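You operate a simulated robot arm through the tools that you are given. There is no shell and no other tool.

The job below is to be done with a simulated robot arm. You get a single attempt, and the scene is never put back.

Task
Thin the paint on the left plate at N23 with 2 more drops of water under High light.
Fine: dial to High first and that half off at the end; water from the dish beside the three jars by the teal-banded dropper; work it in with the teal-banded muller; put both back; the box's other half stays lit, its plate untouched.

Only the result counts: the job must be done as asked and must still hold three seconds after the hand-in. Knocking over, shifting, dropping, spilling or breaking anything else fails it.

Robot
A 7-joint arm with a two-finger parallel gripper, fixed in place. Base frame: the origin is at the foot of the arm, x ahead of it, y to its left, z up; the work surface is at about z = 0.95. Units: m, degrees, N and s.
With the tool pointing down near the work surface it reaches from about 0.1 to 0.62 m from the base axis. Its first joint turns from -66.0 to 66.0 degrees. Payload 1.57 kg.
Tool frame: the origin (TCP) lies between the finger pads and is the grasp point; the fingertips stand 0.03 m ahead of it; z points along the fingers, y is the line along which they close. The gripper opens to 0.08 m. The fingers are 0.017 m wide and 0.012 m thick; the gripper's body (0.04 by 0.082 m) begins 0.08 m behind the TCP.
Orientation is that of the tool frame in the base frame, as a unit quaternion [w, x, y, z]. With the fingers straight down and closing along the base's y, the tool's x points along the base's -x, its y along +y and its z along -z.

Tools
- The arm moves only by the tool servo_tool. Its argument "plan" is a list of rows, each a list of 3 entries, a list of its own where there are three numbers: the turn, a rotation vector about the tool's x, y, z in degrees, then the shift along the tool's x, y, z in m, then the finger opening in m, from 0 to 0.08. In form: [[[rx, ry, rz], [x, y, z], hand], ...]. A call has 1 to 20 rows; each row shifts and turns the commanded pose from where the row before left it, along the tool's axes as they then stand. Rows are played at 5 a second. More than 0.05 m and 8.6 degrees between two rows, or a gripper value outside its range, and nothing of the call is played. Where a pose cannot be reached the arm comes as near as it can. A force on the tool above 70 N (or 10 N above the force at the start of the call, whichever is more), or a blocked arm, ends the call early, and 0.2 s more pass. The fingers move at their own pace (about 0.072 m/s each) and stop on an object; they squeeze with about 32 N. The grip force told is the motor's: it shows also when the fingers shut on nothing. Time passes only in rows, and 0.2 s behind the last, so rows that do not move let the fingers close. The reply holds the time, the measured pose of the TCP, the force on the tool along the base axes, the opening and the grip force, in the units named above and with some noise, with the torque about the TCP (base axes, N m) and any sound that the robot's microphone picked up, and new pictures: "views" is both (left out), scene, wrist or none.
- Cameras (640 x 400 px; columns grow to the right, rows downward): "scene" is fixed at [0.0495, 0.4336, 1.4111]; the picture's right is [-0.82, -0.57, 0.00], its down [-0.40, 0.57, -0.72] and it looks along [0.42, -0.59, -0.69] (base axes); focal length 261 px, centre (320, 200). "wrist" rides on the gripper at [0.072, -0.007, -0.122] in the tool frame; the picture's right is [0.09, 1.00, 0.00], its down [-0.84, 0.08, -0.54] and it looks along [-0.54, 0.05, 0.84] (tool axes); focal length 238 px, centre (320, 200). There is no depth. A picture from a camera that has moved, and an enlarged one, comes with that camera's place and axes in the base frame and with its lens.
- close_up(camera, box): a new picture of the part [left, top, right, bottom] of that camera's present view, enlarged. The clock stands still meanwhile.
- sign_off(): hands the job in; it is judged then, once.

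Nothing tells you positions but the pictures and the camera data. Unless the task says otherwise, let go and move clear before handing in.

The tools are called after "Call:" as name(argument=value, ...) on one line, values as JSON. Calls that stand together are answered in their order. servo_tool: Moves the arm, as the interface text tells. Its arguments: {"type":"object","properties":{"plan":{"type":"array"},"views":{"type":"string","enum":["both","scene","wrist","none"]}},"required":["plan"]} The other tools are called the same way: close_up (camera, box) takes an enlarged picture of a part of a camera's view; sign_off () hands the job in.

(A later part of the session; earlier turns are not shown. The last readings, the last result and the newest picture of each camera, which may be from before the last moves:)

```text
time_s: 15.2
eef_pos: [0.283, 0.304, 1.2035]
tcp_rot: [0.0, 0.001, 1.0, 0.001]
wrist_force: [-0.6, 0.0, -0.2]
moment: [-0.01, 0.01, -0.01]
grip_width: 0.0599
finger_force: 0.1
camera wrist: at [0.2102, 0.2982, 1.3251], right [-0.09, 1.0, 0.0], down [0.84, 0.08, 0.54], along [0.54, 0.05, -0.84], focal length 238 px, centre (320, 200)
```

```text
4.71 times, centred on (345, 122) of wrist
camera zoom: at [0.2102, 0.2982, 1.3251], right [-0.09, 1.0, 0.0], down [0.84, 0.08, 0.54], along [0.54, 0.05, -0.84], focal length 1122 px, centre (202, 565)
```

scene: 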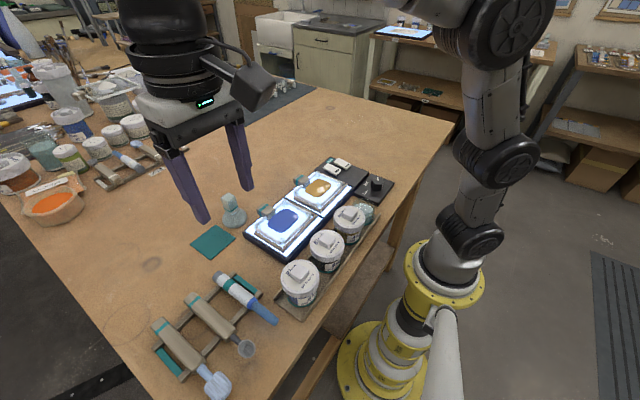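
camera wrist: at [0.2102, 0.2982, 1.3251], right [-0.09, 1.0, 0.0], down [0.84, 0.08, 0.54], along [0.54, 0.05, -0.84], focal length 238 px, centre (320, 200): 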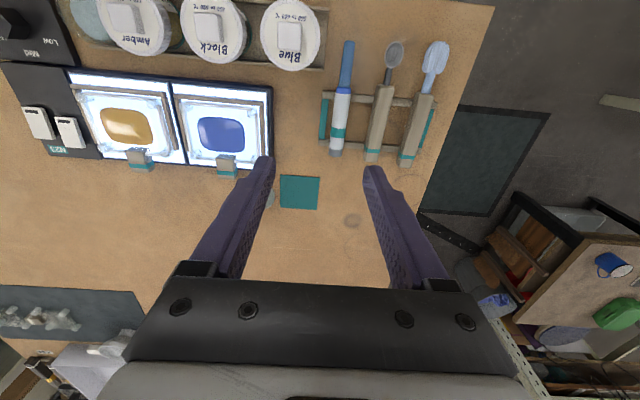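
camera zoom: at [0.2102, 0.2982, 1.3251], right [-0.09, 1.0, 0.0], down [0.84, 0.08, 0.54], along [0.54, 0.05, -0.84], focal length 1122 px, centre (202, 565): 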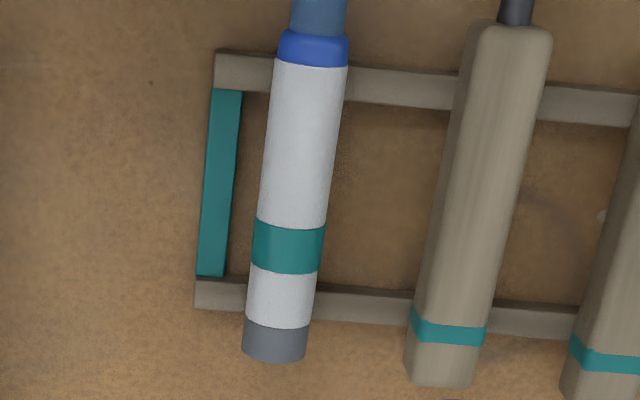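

The rail tops are at about z 0.957 and the dropper axis at about 0.968. I'll hover above the white body and lean the hand back 25°, fingers toward the base. That way less tilt is needed later to point the tip down.

Call:
servo_tool(plan=[[[0, 0, 0], [-0.0055, 0.0076, 0.035], 0.045], [[0, 0, 0], [-0.0054, 0.0076, 0.035], 0.045], [[0, 0, 0], [-0.0054, 0.0076, 0.035], 0.045], [[0, 0, 0], [-0.0054, 0.0077, 0.035], 0.045], [[0, 8.333, 0], [0, 0, 0], 0.045], [[0, 8.333, 0], [0, 0, 0], 0.045], [[0, 8.333, 0], [0, 0, 0], 0.045], [[0, 0, 0], [0, 0, 0], 0.045]])

Call:
close_up(camera="scene", box=[180, 210, 310, 320])

Call:
close_up(camera="wrist", box=[220, 80, 420, 280])

```text
time_s: 17.0
eef_pos: [0.3044, 0.3327, 1.0632]
tcp_rot: [-0.217, 0.001, 0.976, 0.0]
wrist_force: [0.1, 0.3, -0.2]
moment: [0.02, -0.01, 0.02]
grip_width: 0.0449
finger_force: 0.0
camera wrist: at [0.2894, 0.3274, 1.204], right [-0.08, 1.0, 0.04], down [0.99, 0.08, 0.14], along [0.13, 0.05, -0.99], focal length 238 px, centre (320, 200)
```

scene: 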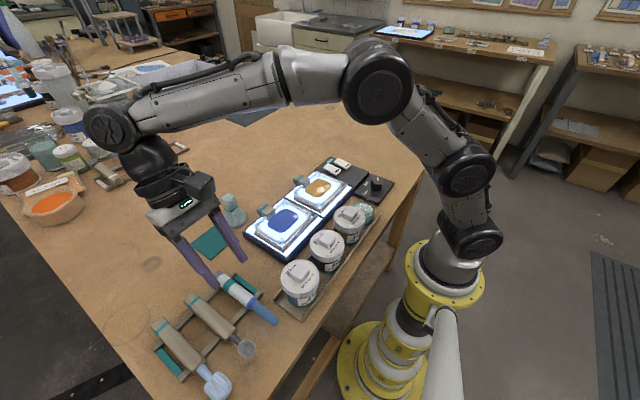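
wrist: 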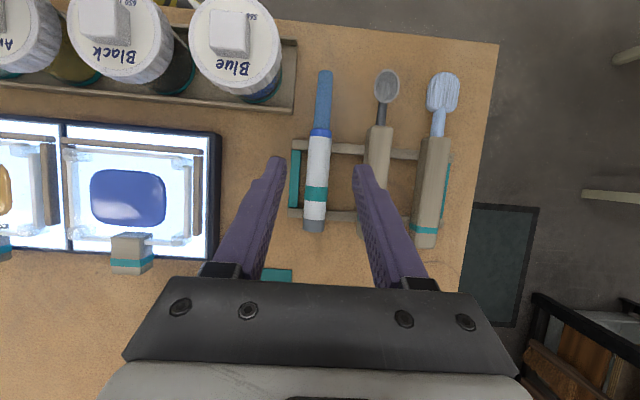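

```text
3.64 times, centred on (245, 265) of scene
camera zoom: at [0.0495, 0.4336, 1.4111], right [-0.82, -0.57, 0.0], down [-0.4, 0.57, -0.72], along [0.42, -0.59, -0.69], focal length 948 px, centre (593, -36)
```

zoom: 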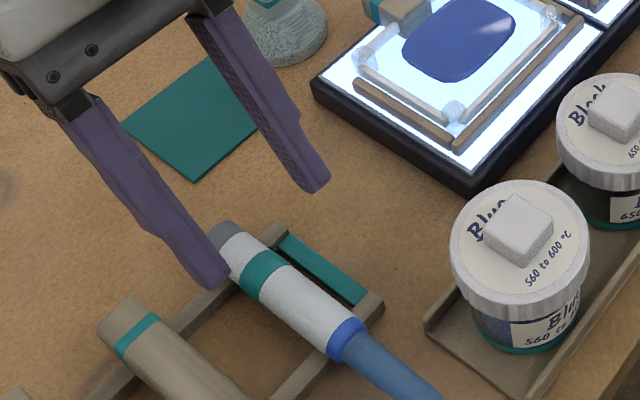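

```text
2.00 times, centred on (320, 180) of wrist
camera zoom: at [0.2894, 0.3274, 1.204], right [-0.08, 1.0, 0.04], down [0.99, 0.08, 0.14], along [0.13, 0.05, -0.99], focal length 477 px, centre (320, 240)
```

zoom: 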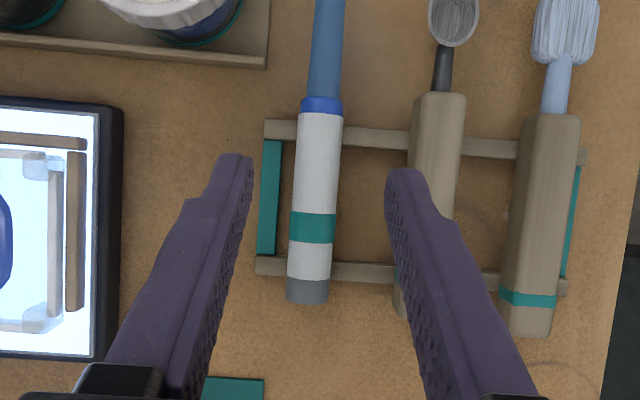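

I'm aligned over the dropper. I'll descend straight down to straddle it and grip.

Call:
servo_tool(plan=[[[0, 0, 0], [-0.01036, 0.001, 0.0222], 0.042], [[0, 0, 0], [-0.01036, 0, 0.0222], 0.042], [[0, 0, 0], [-0.0095, 0, 0.0204], 0.042], [[0, 0, 0], [0, 0, 0], 0.042]])

Call:
close_up(camera="scene", box=[190, 240, 290, 320])

Call:
close_up(camera="wrist", box=[220, 80, 420, 280])

```text
time_s: 18.0
eef_pos: [0.3028, 0.3341, 0.9928]
tcp_rot: [-0.216, 0.0, 0.976, 0.0]
wrist_force: [-0.1, -0.2, 0.6]
moment: [0.03, 0.01, 0.01]
grip_width: 0.042
finger_force: 0.1
camera wrist: at [0.289, 0.3284, 1.132], right [-0.08, 1.0, 0.04], down [0.99, 0.08, 0.14], along [0.13, 0.05, -0.99], focal length 238 px, centre (320, 200)
```

scene: 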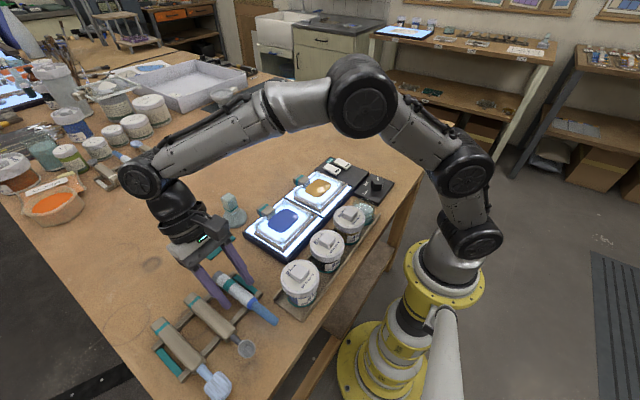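
wrist: 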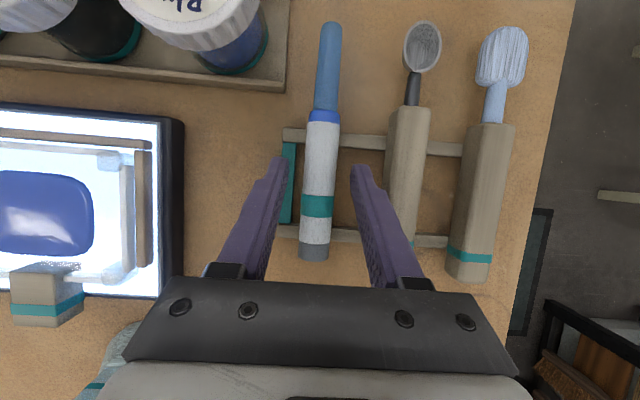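

```text
5.00 times, centred on (240, 280) of scene
camera zoom: at [0.0495, 0.4336, 1.4111], right [-0.82, -0.57, 0.0], down [-0.4, 0.57, -0.72], along [0.42, -0.59, -0.69], focal length 1304 px, centre (720, -200)
```

zoom: 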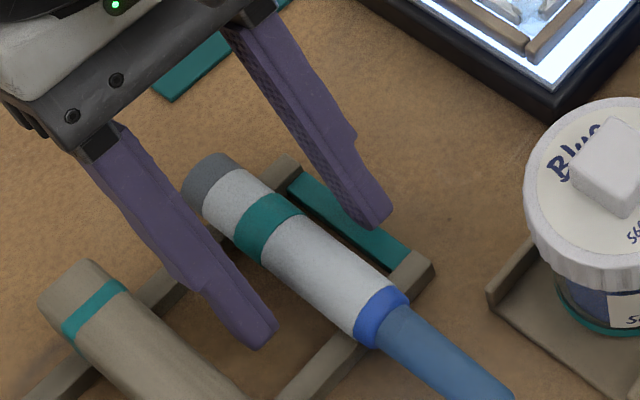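

```text
2.00 times, centred on (320, 180) of wrist
camera zoom: at [0.289, 0.3284, 1.132], right [-0.08, 1.0, 0.04], down [0.99, 0.08, 0.14], along [0.13, 0.05, -0.99], focal length 477 px, centre (320, 240)
```

zoom: 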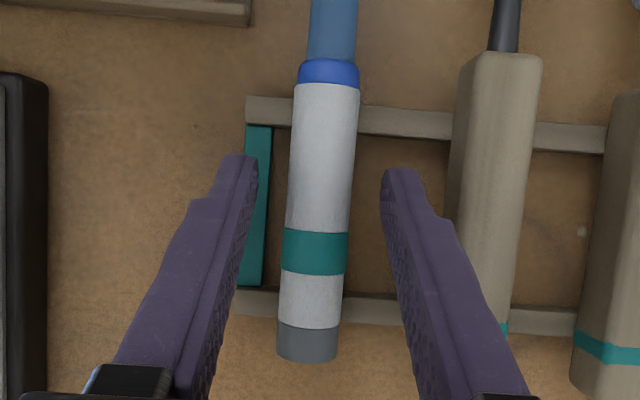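

The tips straddle the body cleanly. I'll go 2 mm lower and close gently first, to see how the body reacts to squeezing.

Call:
servo_tool(plan=[[[0, 0, 0], [-0.00085, 0, 0.0018], 0.042], [[0, 0, 0], [0, 0, 0], 0.03], [[0, 0, 0], [0, 0, 0], 0.02], [[0, 0, 0], [0, 0, 0], 0.02], [[0, 0, 0], [0, 0, 0], 0.02]])

Call:
close_up(camera="wrist", box=[220, 80, 420, 280])

```text
time_s: 19.2
eef_pos: [0.3036, 0.3332, 0.9908]
tcp_rot: [-0.216, 0.001, 0.976, 0.0]
wrist_force: [-1.0, -1.2, 0.5]
moment: [-0.01, 0.0, 0.03]
grip_width: 0.0211
finger_force: 32.2
camera wrist: at [0.289, 0.3283, 1.1301], right [-0.08, 1.0, 0.04], down [0.99, 0.08, 0.14], along [0.13, 0.05, -0.99], focal length 238 px, centre (320, 200)
```

scene: 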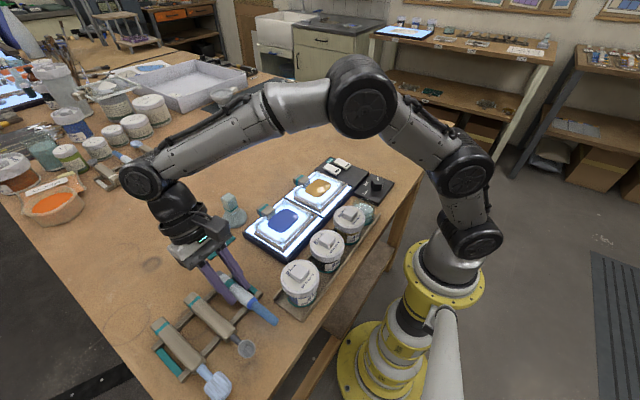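
wrist: 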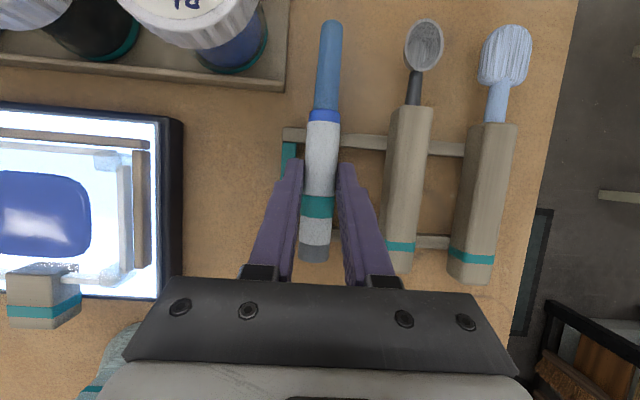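

```text
2.00 times, centred on (320, 180) of wrist
camera zoom: at [0.289, 0.3283, 1.1301], right [-0.08, 1.0, 0.04], down [0.99, 0.08, 0.14], along [0.13, 0.05, -0.99], focal length 477 px, centre (320, 240)
```

zoom: 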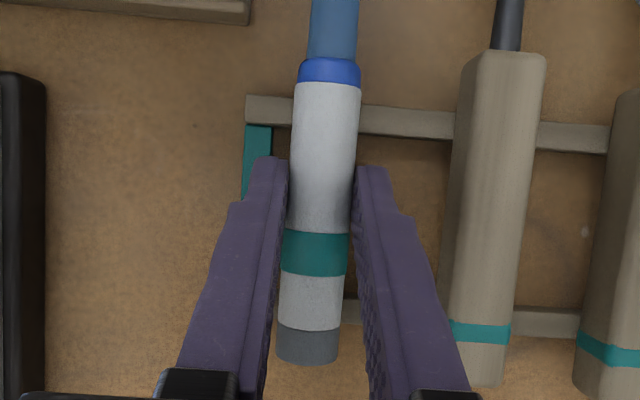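

The dropper is held at 0.021 m wide and is effectively rigid. I'll lift it straight up with a firm grip and check it.

Call:
servo_tool(plan=[[[0, 0, 0], [0.0042, 0, -0.009], 0.015], [[0, 0, 0], [0.0085, 0, -0.018], 0.015], [[0, 0, 0], [0.0127, 0, -0.0272], 0.015], [[0, 0, 0], [0.0141, 0, -0.0302], 0.015], [[0, 0, 0], [0.0141, 0, -0.0302], 0.015], [[0, 0, 0], [0, 0, 0], 0.015]])

Call:
close_up(camera="wrist", box=[220, 20, 420, 280])

Call:
close_up(camera="scene", box=[180, 200, 310, 320])

```text
time_s: 20.6
eef_pos: [0.3042, 0.3354, 1.1155]
tcp_rot: [-0.216, 0.001, 0.976, 0.001]
wrist_force: [-0.4, 0.8, -1.4]
moment: [-0.03, -0.02, -0.01]
grip_width: 0.0212
finger_force: 32.3
camera wrist: at [0.2892, 0.329, 1.2566], right [-0.08, 1.0, 0.04], down [0.99, 0.08, 0.14], along [0.13, 0.05, -0.99], focal length 238 px, centre (320, 200)
```

scene: 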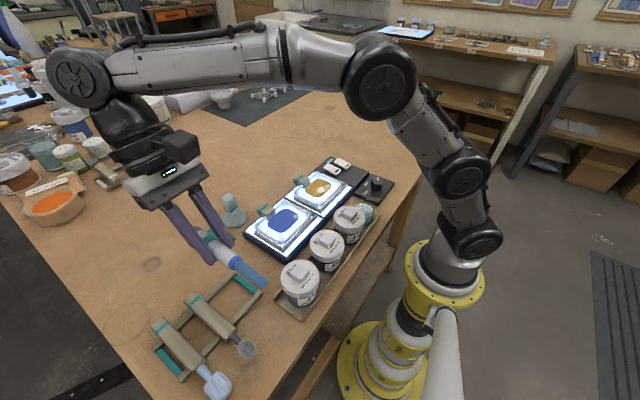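
wrist: 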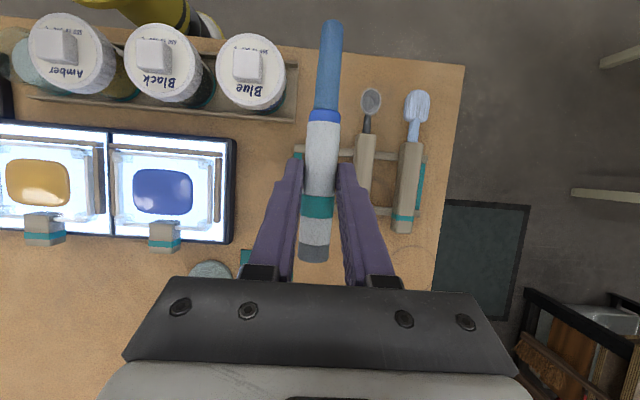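

```text
1.54 times, centred on (320, 150) of wrist
camera zoom: at [0.2892, 0.329, 1.2566], right [-0.08, 1.0, 0.04], down [0.99, 0.08, 0.14], along [0.13, 0.05, -0.99], focal length 367 px, centre (320, 277)
```

zoom: 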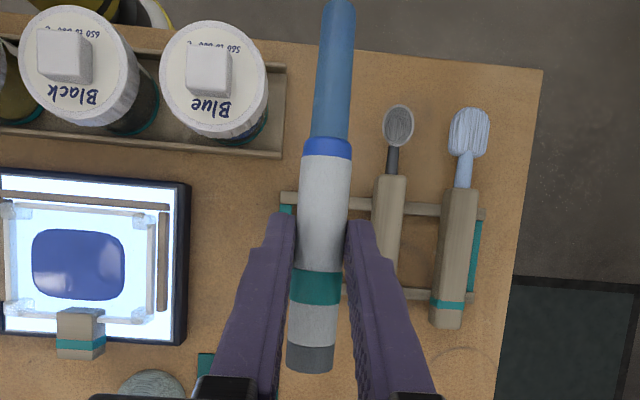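

```text
3.33 times, centred on (245, 260) of scene
camera zoom: at [0.0495, 0.4337, 1.4111], right [-0.82, -0.57, 0.0], down [-0.4, 0.57, -0.72], along [0.42, -0.59, -0.69], focal length 869 px, centre (570, 0)
```

zoom: 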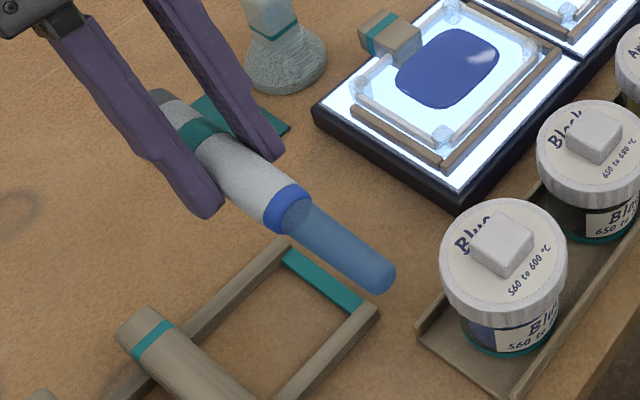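

The dropper is held level and securely. I'll lift higher, move inboard, straighten the hand, then yaw -90° so the hand points toward -y. That should be an easy posture for both the dish and the plate.

Call:
servo_tool(plan=[[[0, 0, 0], [0.0141, -0.0333, -0.0302], 0.015], [[0, 0, 0], [0.0141, -0.0333, -0.0302], 0.015], [[0, 0, 0], [0.0141, -0.0333, -0.0302], 0.015], [[0, -8.333, 0], [0, 0, 0], 0.015], [[0, -8.333, 0], [0, 0, 0], 0.015], [[0, -8.333, 0], [0, 0, 0], 0.015], [[0, 0, 8.2], [0, 0, 0], 0.015], [[0, 0, 8.2], [0, 0, 0], 0.015], [[0, 0, 8.2], [0, 0, 0], 0.015], [[0, 0, 8.2], [0, 0, 0], 0.015], [[0, 0, 8.2], [0, 0, 0], 0.015], [[0, 0, 8.2], [0, 0, 0], 0.015], [[0, 0, 0], [0, 0, 0], 0.015]])

```text
time_s: 23.4
eef_pos: [0.2965, 0.2296, 1.2014]
tcp_rot: [0.0, 0.418, 0.908, 0.0]
wrist_force: [0.1, -0.5, -0.8]
moment: [-0.03, 0.04, 0.0]
grip_width: 0.0209
finger_force: 31.4
out of reach, approached as far as the arm can: row 3
camera wrist: at [0.2436, 0.2818, 1.3225], right [0.7, 0.72, 0.0], down [0.6, -0.58, 0.54], along [0.39, -0.38, -0.84], focal length 238 px, centre (320, 200)
```

scene: 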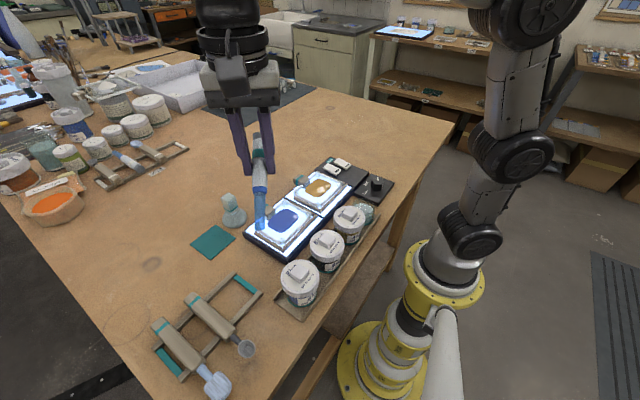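
wrist: 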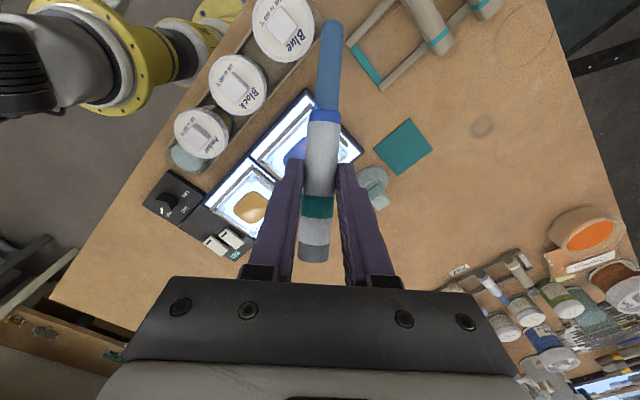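

Now yawed -49°. I'll continue to -90° and then tilt the dropper tip down.

Call:
servo_tool(plan=[[[0, 0, 8.1], [0, 0, 0], 0.015], [[0, 0, 8.1], [0, 0, 0], 0.015], [[0, 0, 8.1], [0, 0, 0], 0.015], [[0, 0, 8.1], [0, 0, 0], 0.015], [[0, 0, 8.1], [0, 0, 0], 0.015], [[0, -8, 0], [0, 0, 0], 0.015], [[0, -8, 0], [0, 0, 0], 0.015], [[0, -8, 0], [0, 0, 0], 0.015], [[0, -8, 0], [0, 0, 0], 0.015], [[0, -8, 0], [0, 0, 0], 0.015], [[0, 0, 0], [0, 0, 0], 0.015]])

```text
time_s: 25.8
eef_pos: [0.2896, 0.2149, 1.1838]
tcp_rot: [0.243, 0.663, 0.666, -0.242]
wrist_force: [0.3, -0.4, -0.7]
moment: [0.0, -0.01, 0.02]
grip_width: 0.0212
finger_force: 31.9
out of reach, approached as far as the arm can: row 10
camera wrist: at [0.2809, 0.3494, 1.2306], right [1.0, 0.07, -0.06], down [0.08, -0.29, 0.95], along [0.05, -0.95, -0.29], focal length 238 px, centre (320, 200)
```

scene: 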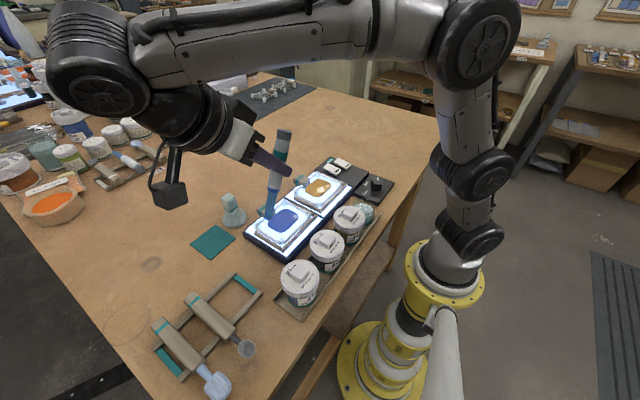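
wrist: 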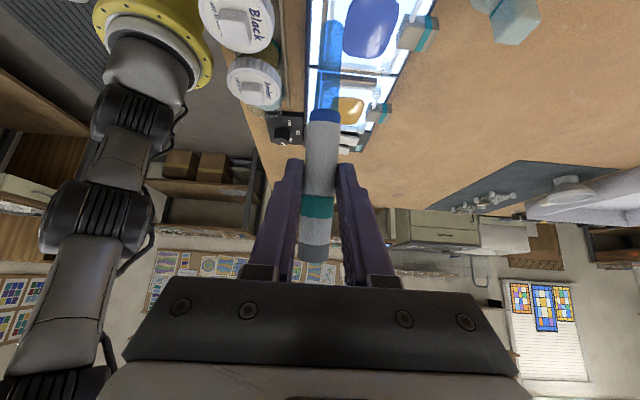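

The dropper now points steeply down, about 65°, but the arm is at its reach limit at this height. I'll lower a bit and see how the pose settles.

Call:
servo_tool(plan=[[[0, 0, 0], [0.0129, 0, 0.0153], 0.015], [[0, 0, 0], [0.0129, 0, 0.0153], 0.015], [[0, 0, 0], [0, -0.04, 0], 0.015], [[0, 0, 0], [0, -0.04, 0], 0.015], [[0, 0, 0], [0, 0, 0], 0.015]], views="scene")

```text
time_s: 27.0
eef_pos: [0.2104, 0.2145, 1.1418]
tcp_rot: [0.242, 0.663, 0.666, -0.241]
wrist_force: [0.2, 0.5, -1.4]
moment: [0.01, 0.01, 0.0]
grip_width: 0.0211
finger_force: 31.9
```

scene: 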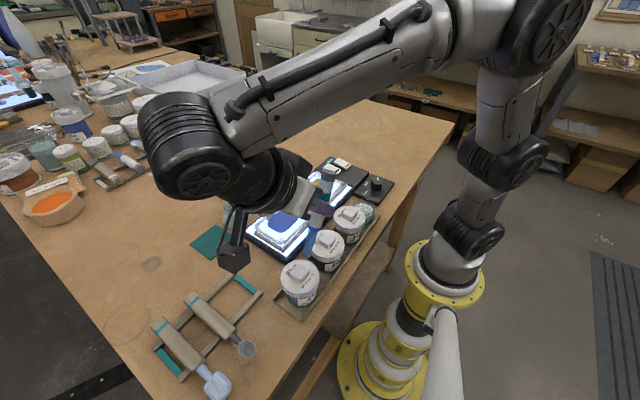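

The tip is near z 1.04, close to lid height. I'll raise it before passing over the jars toward the dish.

Call:
servo_tool(plan=[[[0, 0, 0], [-0.0193, 0, -0.023], 0.015], [[0, 0, 0], [-0.0064, 0, -0.0077], 0.015], [[0, 0, 0], [-0.0304, -0.0013, 0.0255], 0.015], [[0, 0, 0], [-0.0304, -0.0013, 0.0255], 0.015], [[0, 0, 0], [-0.0304, -0.0013, 0.0255], 0.015], [[0, 0, 0], [-0.0304, -0.0013, 0.0255], 0.015], [[0, 0, 0], [-0.0304, -0.0013, 0.0255], 0.015], [[0, 0, 0], [0, 0, 0], 0.015]])

Call:
close_up(camera="scene", box=[300, 130, 420, 250])

Call:
close_up(camera="wrist", box=[200, 0, 440, 200])

```text
time_s: 28.8
eef_pos: [0.2032, 0.0155, 1.1839]
tcp_rot: [0.242, 0.662, 0.667, -0.242]
wrist_force: [0.4, -0.6, -0.3]
moment: [0.05, 0.0, -0.01]
grip_width: 0.0213
finger_force: 32.3
camera wrist: at [0.1952, 0.1501, 1.2302], right [1.0, 0.07, -0.06], down [0.08, -0.29, 0.95], along [0.05, -0.95, -0.3], focal length 238 px, centre (320, 200)
```

scene: 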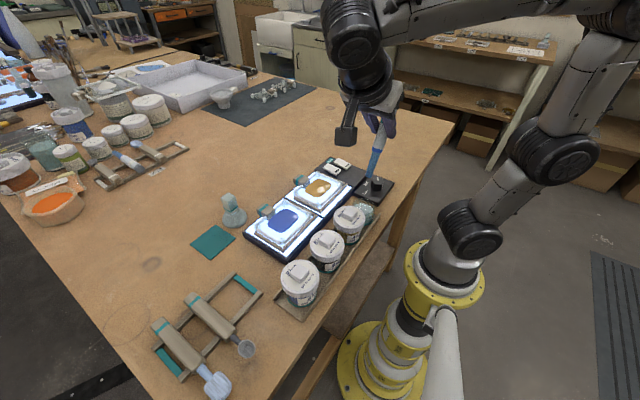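
wrist: 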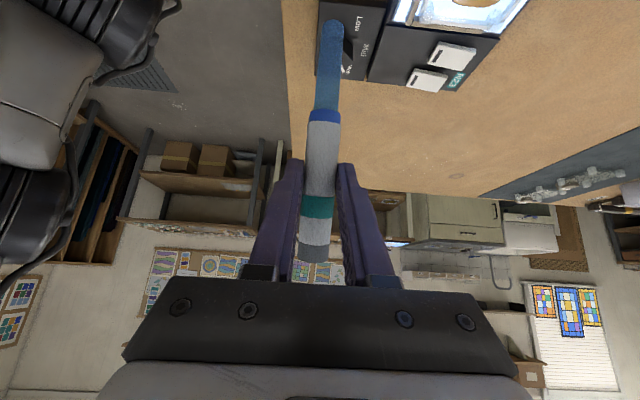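

```text
3.33 times, centred on (360, 190) of scene
camera zoom: at [0.0495, 0.4336, 1.4111], right [-0.82, -0.57, 0.0], down [-0.4, 0.57, -0.72], along [0.42, -0.59, -0.69], focal length 869 px, centre (187, 233)
```

zoom: 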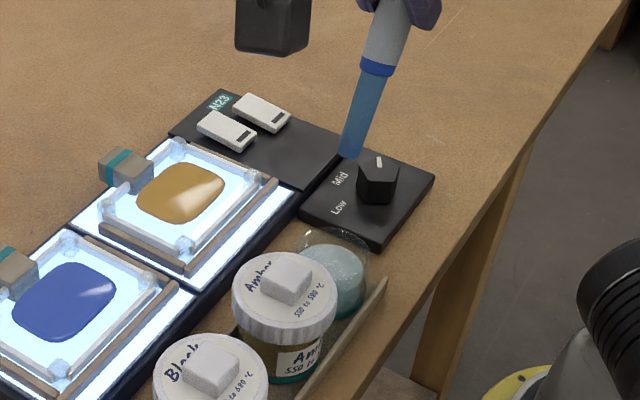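

```text
2.00 times, centred on (320, 100) of wrist
camera zoom: at [0.1952, 0.1501, 1.2302], right [1.0, 0.07, -0.06], down [0.08, -0.29, 0.95], along [0.05, -0.95, -0.3], focal length 477 px, centre (320, 400)
```

zoom: 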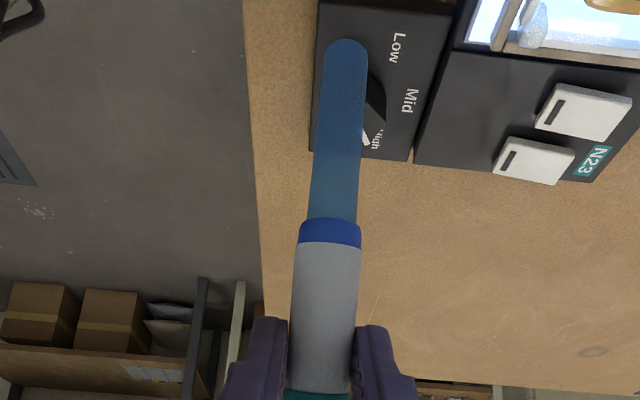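

The tip is at about (0.204, 0.038, 1.082), exactly as predicted. The dish centre is about (0.204, 0.039), with its rim near z 1.00 and water at 0.982. I'll lower a little and tilt 8° steeper so the nozzle clears the rim.

Call:
servo_tool(plan=[[[0, 0, 0], [0.0257, 0, 0.0306], 0.015], [[0, -8, 0], [0, 0, 0], 0.015], [[0, 0, 0], [0.0132, 0.0008, -0.0147], 0.015], [[0, 0, 0], [0, 0, 0], 0.015]])

Call:
close_up(camera="scene", box=[320, 150, 420, 240])

Call:
close_up(camera="wrist", box=[250, 0, 400, 130])

```text
time_s: 29.8
eef_pos: [0.2033, 0.0361, 1.1438]
tcp_rot: [0.289, 0.644, 0.647, -0.287]
wrist_force: [-0.5, 1.1, -1.3]
moment: [-0.02, 0.0, -0.02]
grip_width: 0.0214
finger_force: 31.1
camera wrist: at [0.1961, 0.1761, 1.1721], right [1.0, 0.07, -0.07], down [0.08, -0.16, 0.98], along [0.05, -0.99, -0.16], focal length 238 px, centre (320, 200)
```

scene: 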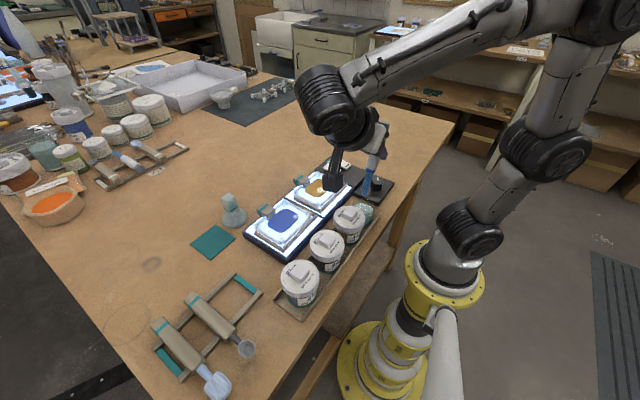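
wrist: 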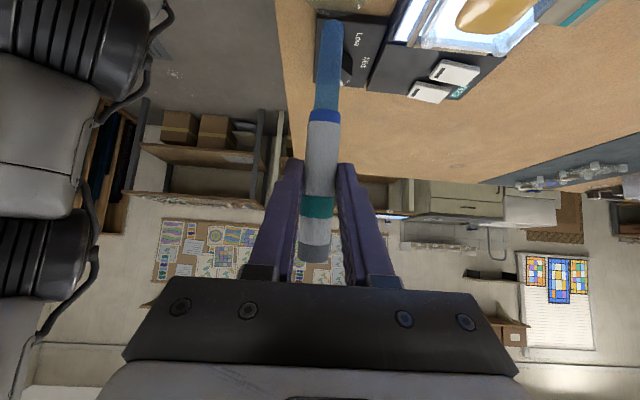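

```text
4.44 times, centred on (370, 195) of scene
camera zoom: at [0.0495, 0.4337, 1.4111], right [-0.82, -0.57, 0.0], down [-0.4, 0.57, -0.72], along [0.42, -0.59, -0.69], focal length 1159 px, centre (98, 222)
```

zoom: 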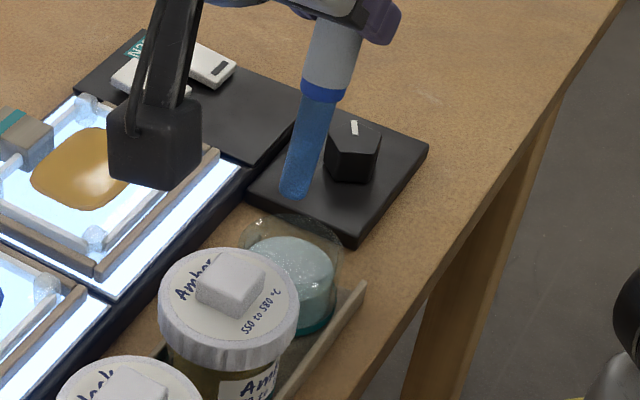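

```text
3.08 times, centred on (325, 65) of wrist
camera zoom: at [0.1961, 0.1761, 1.1721], right [1.0, 0.07, -0.07], down [0.08, -0.16, 0.98], along [0.05, -0.99, -0.16], focal length 733 px, centre (305, 615)
```

zoom: 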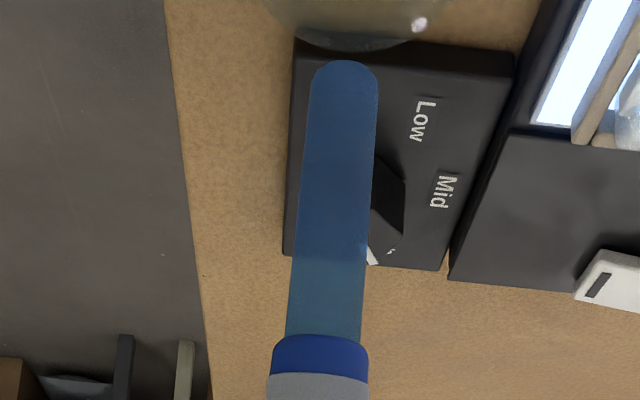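

The tip is above the dish as planned, and the camera box clears the jars. I'll descend partway to just inside the rim and check.

Call:
servo_tool(plan=[[[0, 0, 0], [0.0178, 0, 0.016], 0.015], [[0, 0, 0], [0.0178, 0, 0.016], 0.015], [[0, 0, 0], [0, 0, 0], 0.015]])

Call:
close_up(camera="scene", box=[330, 170, 400, 230])

Call:
close_up(camera="wrist", box=[250, 0, 400, 130])

```text
time_s: 30.6
eef_pos: [0.2038, 0.0379, 1.0968]
tcp_rot: [0.288, 0.645, 0.647, -0.287]
wrist_force: [-0.2, 0.2, -1.9]
moment: [0.02, 0.02, -0.03]
grip_width: 0.021
finger_force: 32.2
camera wrist: at [0.1962, 0.1767, 1.124], right [1.0, 0.07, -0.07], down [0.08, -0.16, 0.98], along [0.05, -0.99, -0.16], focal length 238 px, centre (320, 200)
```

scene: 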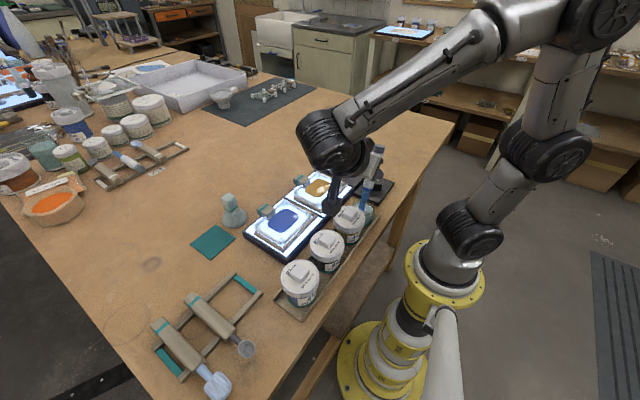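
wrist: 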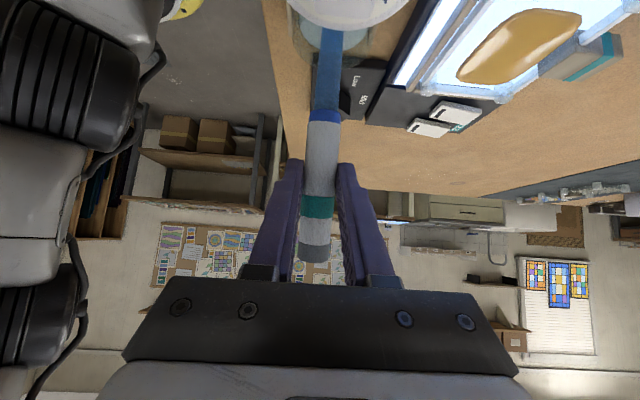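

```text
6.67 times, centred on (365, 200) of scene
camera zoom: at [0.0495, 0.4336, 1.4111], right [-0.82, -0.57, 0.0], down [-0.4, 0.57, -0.72], along [0.42, -0.59, -0.69], focal length 1738 px, centre (20, 200)
```

zoom: 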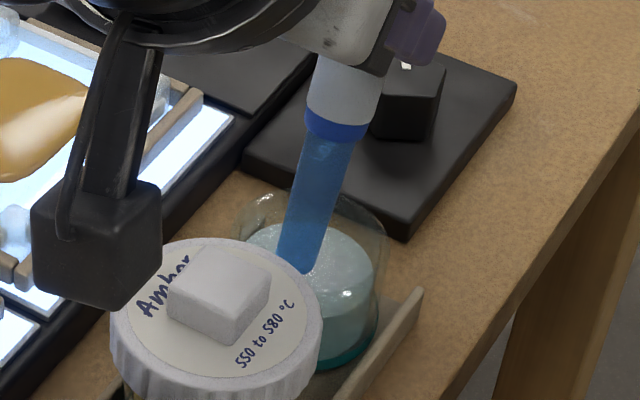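

```text
3.08 times, centred on (325, 65) of wrist
camera zoom: at [0.1962, 0.1767, 1.124], right [1.0, 0.07, -0.07], down [0.08, -0.16, 0.98], along [0.05, -0.99, -0.16], focal length 733 px, centre (305, 615)
```

zoom: 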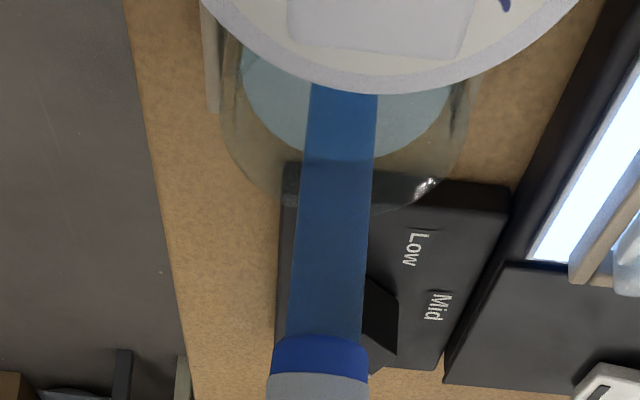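

The nozzle is inside the glass, clear of the rim. I'll lower the tip into the water and listen for anything.

Call:
servo_tool(plan=[[[0, 0, 0], [0.0093, 0, 0.0084], 0.015], [[0, 0, 0], [0.0093, 0, 0.0084], 0.015], [[0, 0, 0], [0, 0, 0], 0.015], [[0, 0, 0], [0, 0, 0], 0.015], [[0, 0, 0], [0, 0, 0], 0.015]])

Call:
close_up(camera="scene", box=[330, 170, 400, 230])

Call:
close_up(camera="wrist", box=[250, 0, 400, 130])

```text
time_s: 31.8
eef_pos: [0.2043, 0.0368, 1.0712]
tcp_rot: [0.288, 0.645, 0.647, -0.287]
wrist_force: [0.0, 0.4, -1.1]
moment: [0.01, -0.01, 0.0]
grip_width: 0.0213
finger_force: 32.1
camera wrist: at [0.1959, 0.1759, 1.099], right [1.0, 0.07, -0.07], down [0.08, -0.16, 0.98], along [0.05, -0.99, -0.16], focal length 238 px, centre (320, 200)
```

scene: 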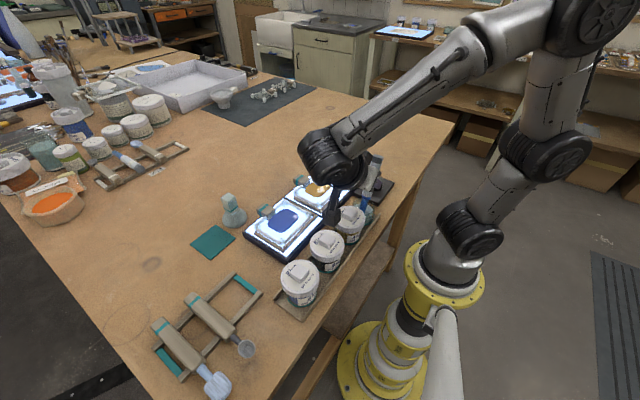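
wrist: 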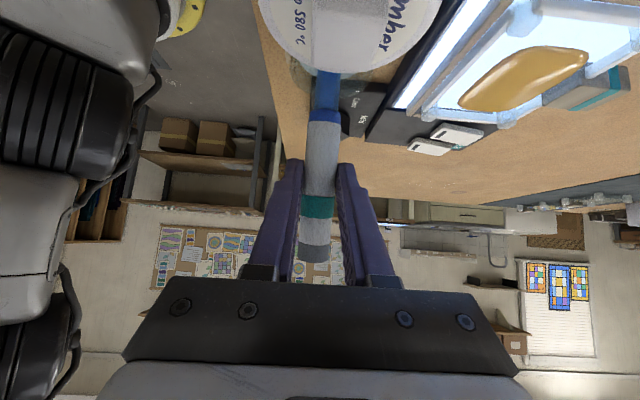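

```text
6.67 times, centred on (365, 200) of scene
camera zoom: at [0.0495, 0.4336, 1.4111], right [-0.82, -0.57, 0.0], down [-0.4, 0.57, -0.72], along [0.42, -0.59, -0.69], focal length 1738 px, centre (20, 200)
```

zoom: 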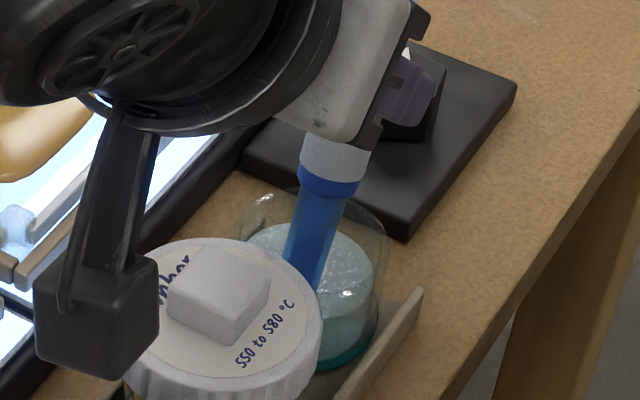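

```text
3.08 times, centred on (325, 65) of wrist
camera zoom: at [0.1959, 0.1759, 1.099], right [1.0, 0.07, -0.07], down [0.08, -0.16, 0.98], along [0.05, -0.99, -0.16], focal length 733 px, centre (305, 615)
```

zoom: 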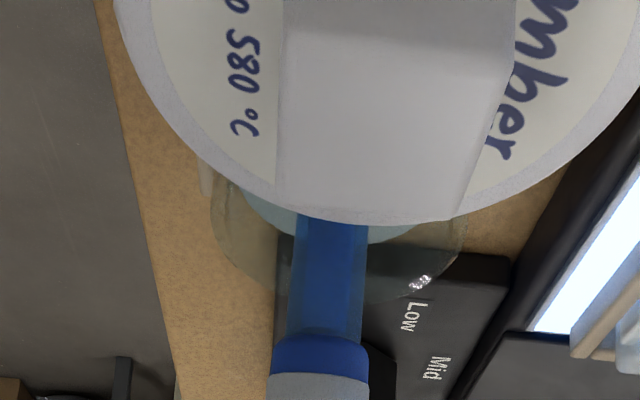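

The tip is in the water, with no sound. I'll raise it just above the surface, still inside the dish, and watch whether drops fall by themselves.

Call:
servo_tool(plan=[[[0, 0, 0], [-0.0093, 0, -0.0084], 0.015], [[0, 0, 0], [-0.0093, 0, -0.0084], 0.015], [[0, 0, 0], [-0.0093, 0, -0.0084], 0.015], [[0, 0, 0], [0, 0, 0], 0.015]])

Call:
close_up(camera="scene", box=[330, 170, 400, 230])

Call:
close_up(camera="wrist", box=[250, 0, 400, 130])

Call:
servo_tool(plan=[[[0, 0, 0], [0, 0, 0], 0.015], [[0, 0, 0], [0, 0, 0], 0.015], [[0, 0, 0], [0, 0, 0], 0.015], [[0, 0, 0], [0, 0, 0], 0.015], [[0, 0, 0], [0, 0, 0], 0.015]], views="none")

Call:
close_up(camera="scene", box=[330, 170, 400, 230])

```text
time_s: 32.8
eef_pos: [0.2037, 0.0369, 1.1086]
tcp_rot: [0.288, 0.645, 0.647, -0.287]
wrist_force: [-0.5, -0.8, -0.8]
moment: [-0.04, -0.01, -0.01]
grip_width: 0.0211
finger_force: 32.2
camera wrist: at [0.1957, 0.176, 1.1367], right [1.0, 0.07, -0.07], down [0.08, -0.16, 0.98], along [0.05, -0.99, -0.16], focal length 238 px, centre (320, 200)
```

scene: 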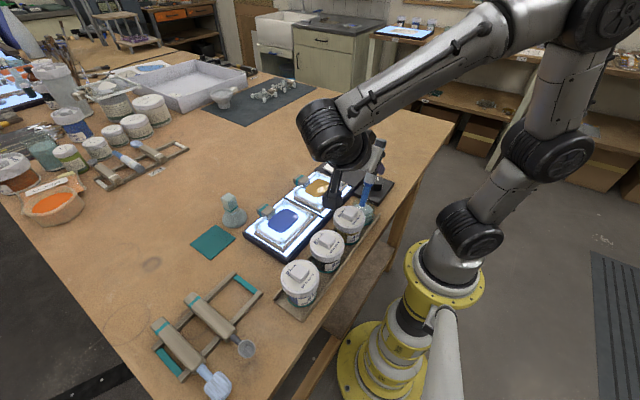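
wrist: 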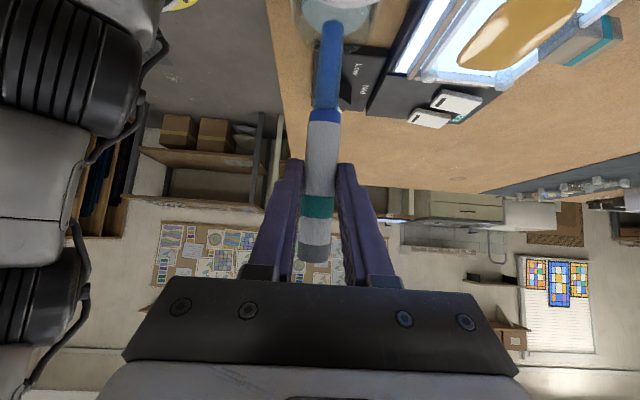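

```text
6.67 times, centred on (365, 200) of scene
camera zoom: at [0.0495, 0.4336, 1.4111], right [-0.82, -0.57, 0.0], down [-0.4, 0.57, -0.72], along [0.42, -0.59, -0.69], focal length 1738 px, centre (20, 200)
```

zoom: 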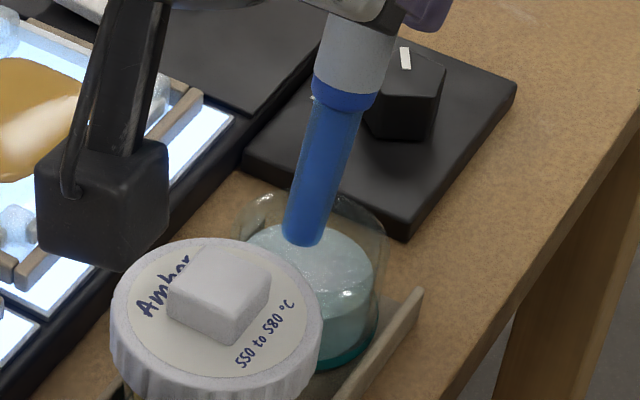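

```text
3.08 times, centred on (325, 65) of wrist
camera zoom: at [0.1957, 0.176, 1.1367], right [1.0, 0.07, -0.07], down [0.08, -0.16, 0.98], along [0.05, -0.99, -0.16], focal length 733 px, centre (305, 615)
```

zoom: 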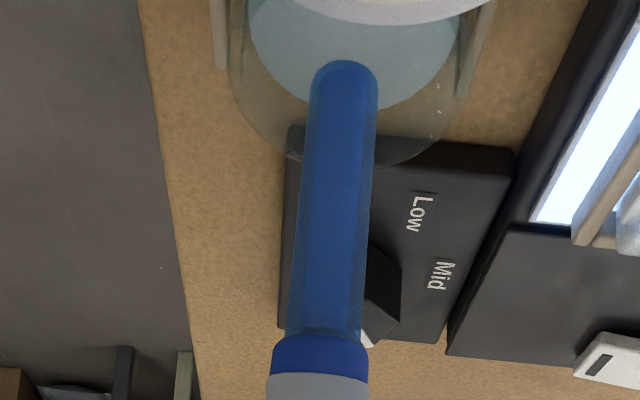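

```text
time_s: 34.0
eef_pos: [0.2042, 0.0358, 1.1096]
tcp_rot: [0.287, 0.645, 0.647, -0.287]
wrist_force: [-0.2, 0.9, -0.4]
moment: [0.03, -0.02, -0.01]
grip_width: 0.0209
finger_force: 31.7
```

```text
6.67 times, centred on (365, 200) of scene
camera zoom: at [0.0495, 0.4336, 1.4111], right [-0.82, -0.57, 0.0], down [-0.4, 0.57, -0.72], along [0.42, -0.59, -0.69], focal length 1738 px, centre (20, 200)
```

zoom: 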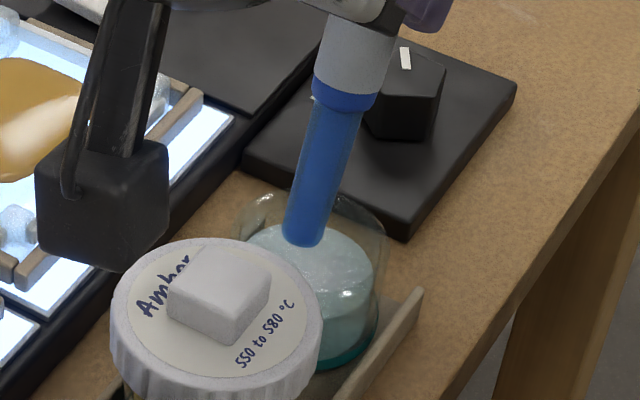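

The nozzle has filled: solid blue now shows inside it. It doesn't drip on its own. While it's safely over the dish, I'll test whether easing and re-squeezing the grip releases a drop.

Call:
servo_tool(plan=[[[0, 0, 0], [0, 0, 0], 0.0205], [[0, 0, 0], [0, 0, 0], 0.0205]], views="none")

Call:
close_up(camera="scene", box=[330, 150, 400, 230])

Call:
servo_tool(plan=[[[0, 0, 0], [0, 0, 0], 0.0], [[0, 0, 0], [0, 0, 0], 0.0]], views="none")

Call:
close_up(camera="scene", box=[330, 150, 400, 230])

```text
time_s: 34.6
eef_pos: [0.203, 0.0354, 1.1085]
tcp_rot: [0.288, 0.645, 0.647, -0.287]
wrist_force: [-0.2, 0.1, -0.4]
moment: [-0.01, 0.0, 0.01]
grip_width: 0.0219
finger_force: 12.2
```

```text
5.00 times, centred on (365, 190) of scene
camera zoom: at [0.0495, 0.4336, 1.4111], right [-0.82, -0.57, 0.0], down [-0.4, 0.57, -0.72], along [0.42, -0.59, -0.69], focal length 1304 px, centre (95, 250)
```

zoom: 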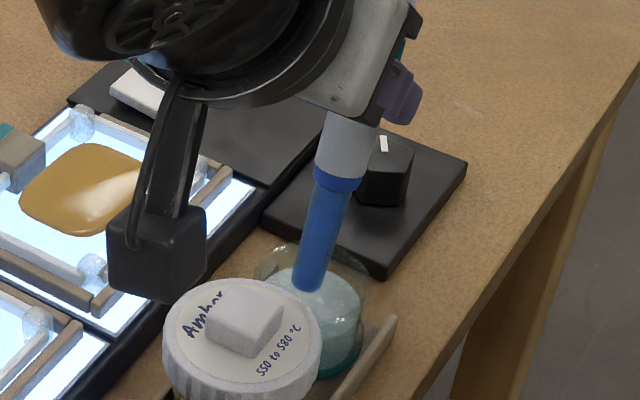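

```text
time_s: 35.2
eef_pos: [0.2039, 0.0359, 1.1089]
tcp_rot: [0.288, 0.645, 0.647, -0.287]
wrist_force: [0.4, 0.0, 0.3]
moment: [0.0, 0.02, -0.02]
grip_width: 0.0212
finger_force: 32.0
```

```text
5.00 times, centred on (365, 190) of scene
camera zoom: at [0.0495, 0.4336, 1.4111], right [-0.82, -0.57, 0.0], down [-0.4, 0.57, -0.72], along [0.42, -0.59, -0.69], focal length 1304 px, centre (95, 250)
```

zoom: 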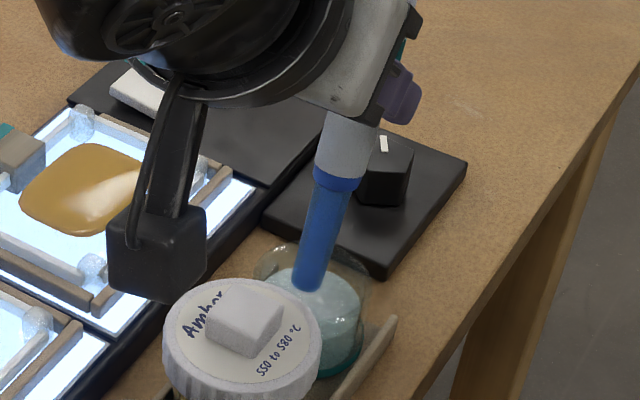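

The body is slightly elastic: 0.0219 m at 12 N, 0.0212 m at 32 N. I'll compare the fill level with before.

Call:
close_up(camera="wrist", box=[250, 0, 400, 130])

Call:
close_up(camera="scene", box=[345, 160, 395, 210])

```text
3.08 times, centred on (325, 65) of wrist
camera zoom: at [0.1956, 0.1759, 1.1364], right [1.0, 0.07, -0.07], down [0.08, -0.16, 0.98], along [0.05, -0.99, -0.16], focal length 733 px, centre (305, 615)
```

zoom: 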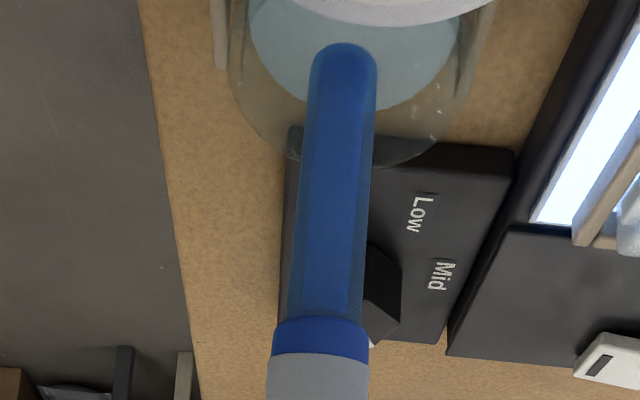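

```text
8.00 times, centred on (370, 185) of scene
camera zoom: at [0.0495, 0.4336, 1.4111], right [-0.82, -0.57, 0.0], down [-0.4, 0.57, -0.72], along [0.42, -0.59, -0.69], focal length 2086 px, centre (-80, 320)
```

zoom: 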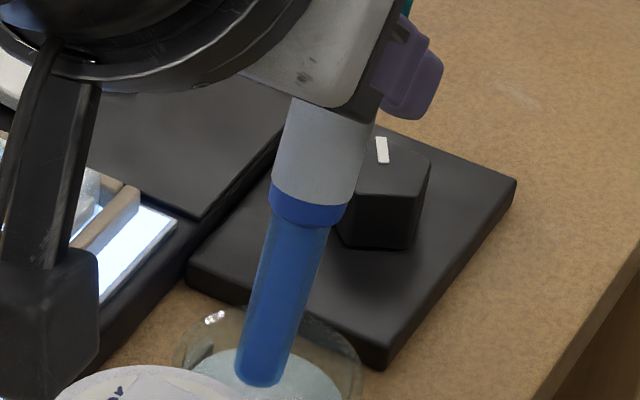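

The dropper slid about 4 mm down in the grip when I eased off, so I won't loosen it again. It is loaded. Now I'll raise it, pass over the jars, and stop well above the blue paint on the left plate.

Call:
servo_tool(plan=[[[0, 0, 0], [-0.0186, 0, -0.0167], 0.0], [[0, 0, 0], [-0.0204, 0, -0.0184], 0.0], [[0, 0, 0], [0.0254, 0, -0.0282], 0.0], [[0, 0, 0], [0.0254, 0, -0.0282], 0.0], [[0, 0, 0], [0.0254, 0, -0.0282], 0.0], [[0, 0, 0], [0, 0.0433, 0], 0.0], [[0, 0, 0], [0, 0.0433, 0], 0.0], [[0, 0, 0], [0, 0.0433, 0], 0.0], [[0, 0, 0], [0, 0, 0], 0.0]])

Call:
close_up(camera="scene", box=[220, 140, 360, 260])

Call:
close_up(camera="wrist", box=[220, 0, 420, 130])

```text
time_s: 37.2
eef_pos: [0.3333, 0.1508, 1.1619]
tcp_rot: [0.288, 0.645, 0.647, -0.288]
wrist_force: [-0.1, -0.3, -0.8]
moment: [0.0, -0.01, 0.0]
grip_width: 0.0211
finger_force: 31.9
camera wrist: at [0.3257, 0.2906, 1.1893], right [1.0, 0.07, -0.07], down [0.08, -0.16, 0.98], along [0.05, -0.99, -0.16], focal length 238 px, centre (320, 200)
```

scene: 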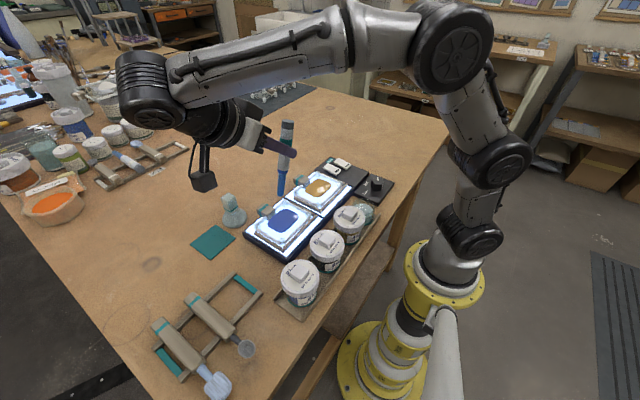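
wrist: 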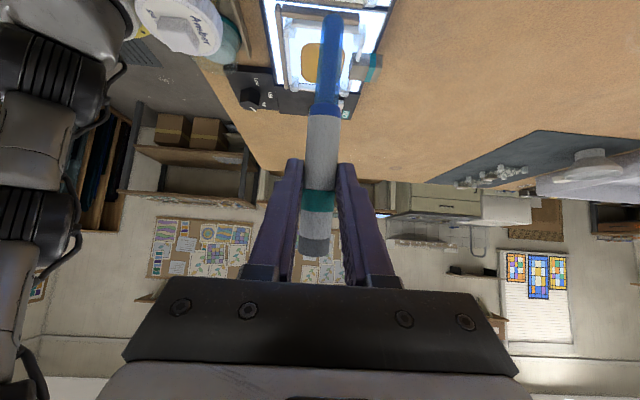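

```text
3.33 times, centred on (290, 200) of scene
camera zoom: at [0.0495, 0.4337, 1.4111], right [-0.82, -0.57, 0.0], down [-0.4, 0.57, -0.72], along [0.42, -0.59, -0.69], focal length 869 px, centre (420, 200)
```

zoom: 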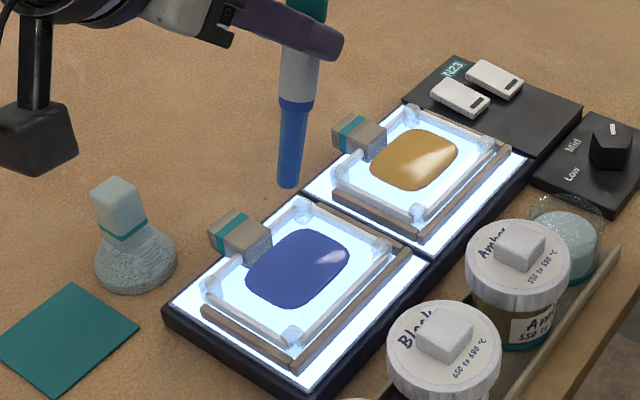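

```text
3.08 times, centred on (320, 65) of wrist
camera zoom: at [0.3257, 0.2906, 1.1893], right [1.0, 0.07, -0.07], down [0.08, -0.16, 0.98], along [0.05, -0.99, -0.16], focal length 733 px, centre (320, 615)
```

zoom: 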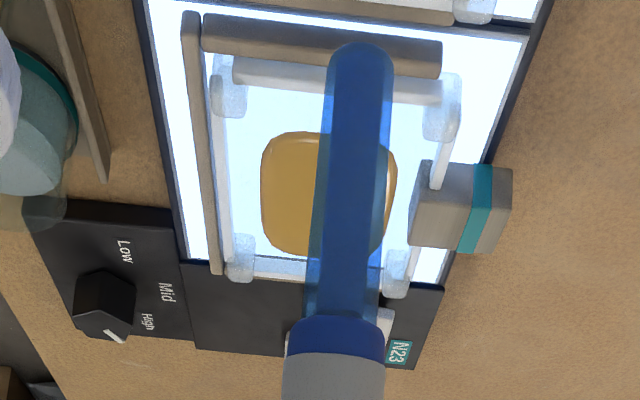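

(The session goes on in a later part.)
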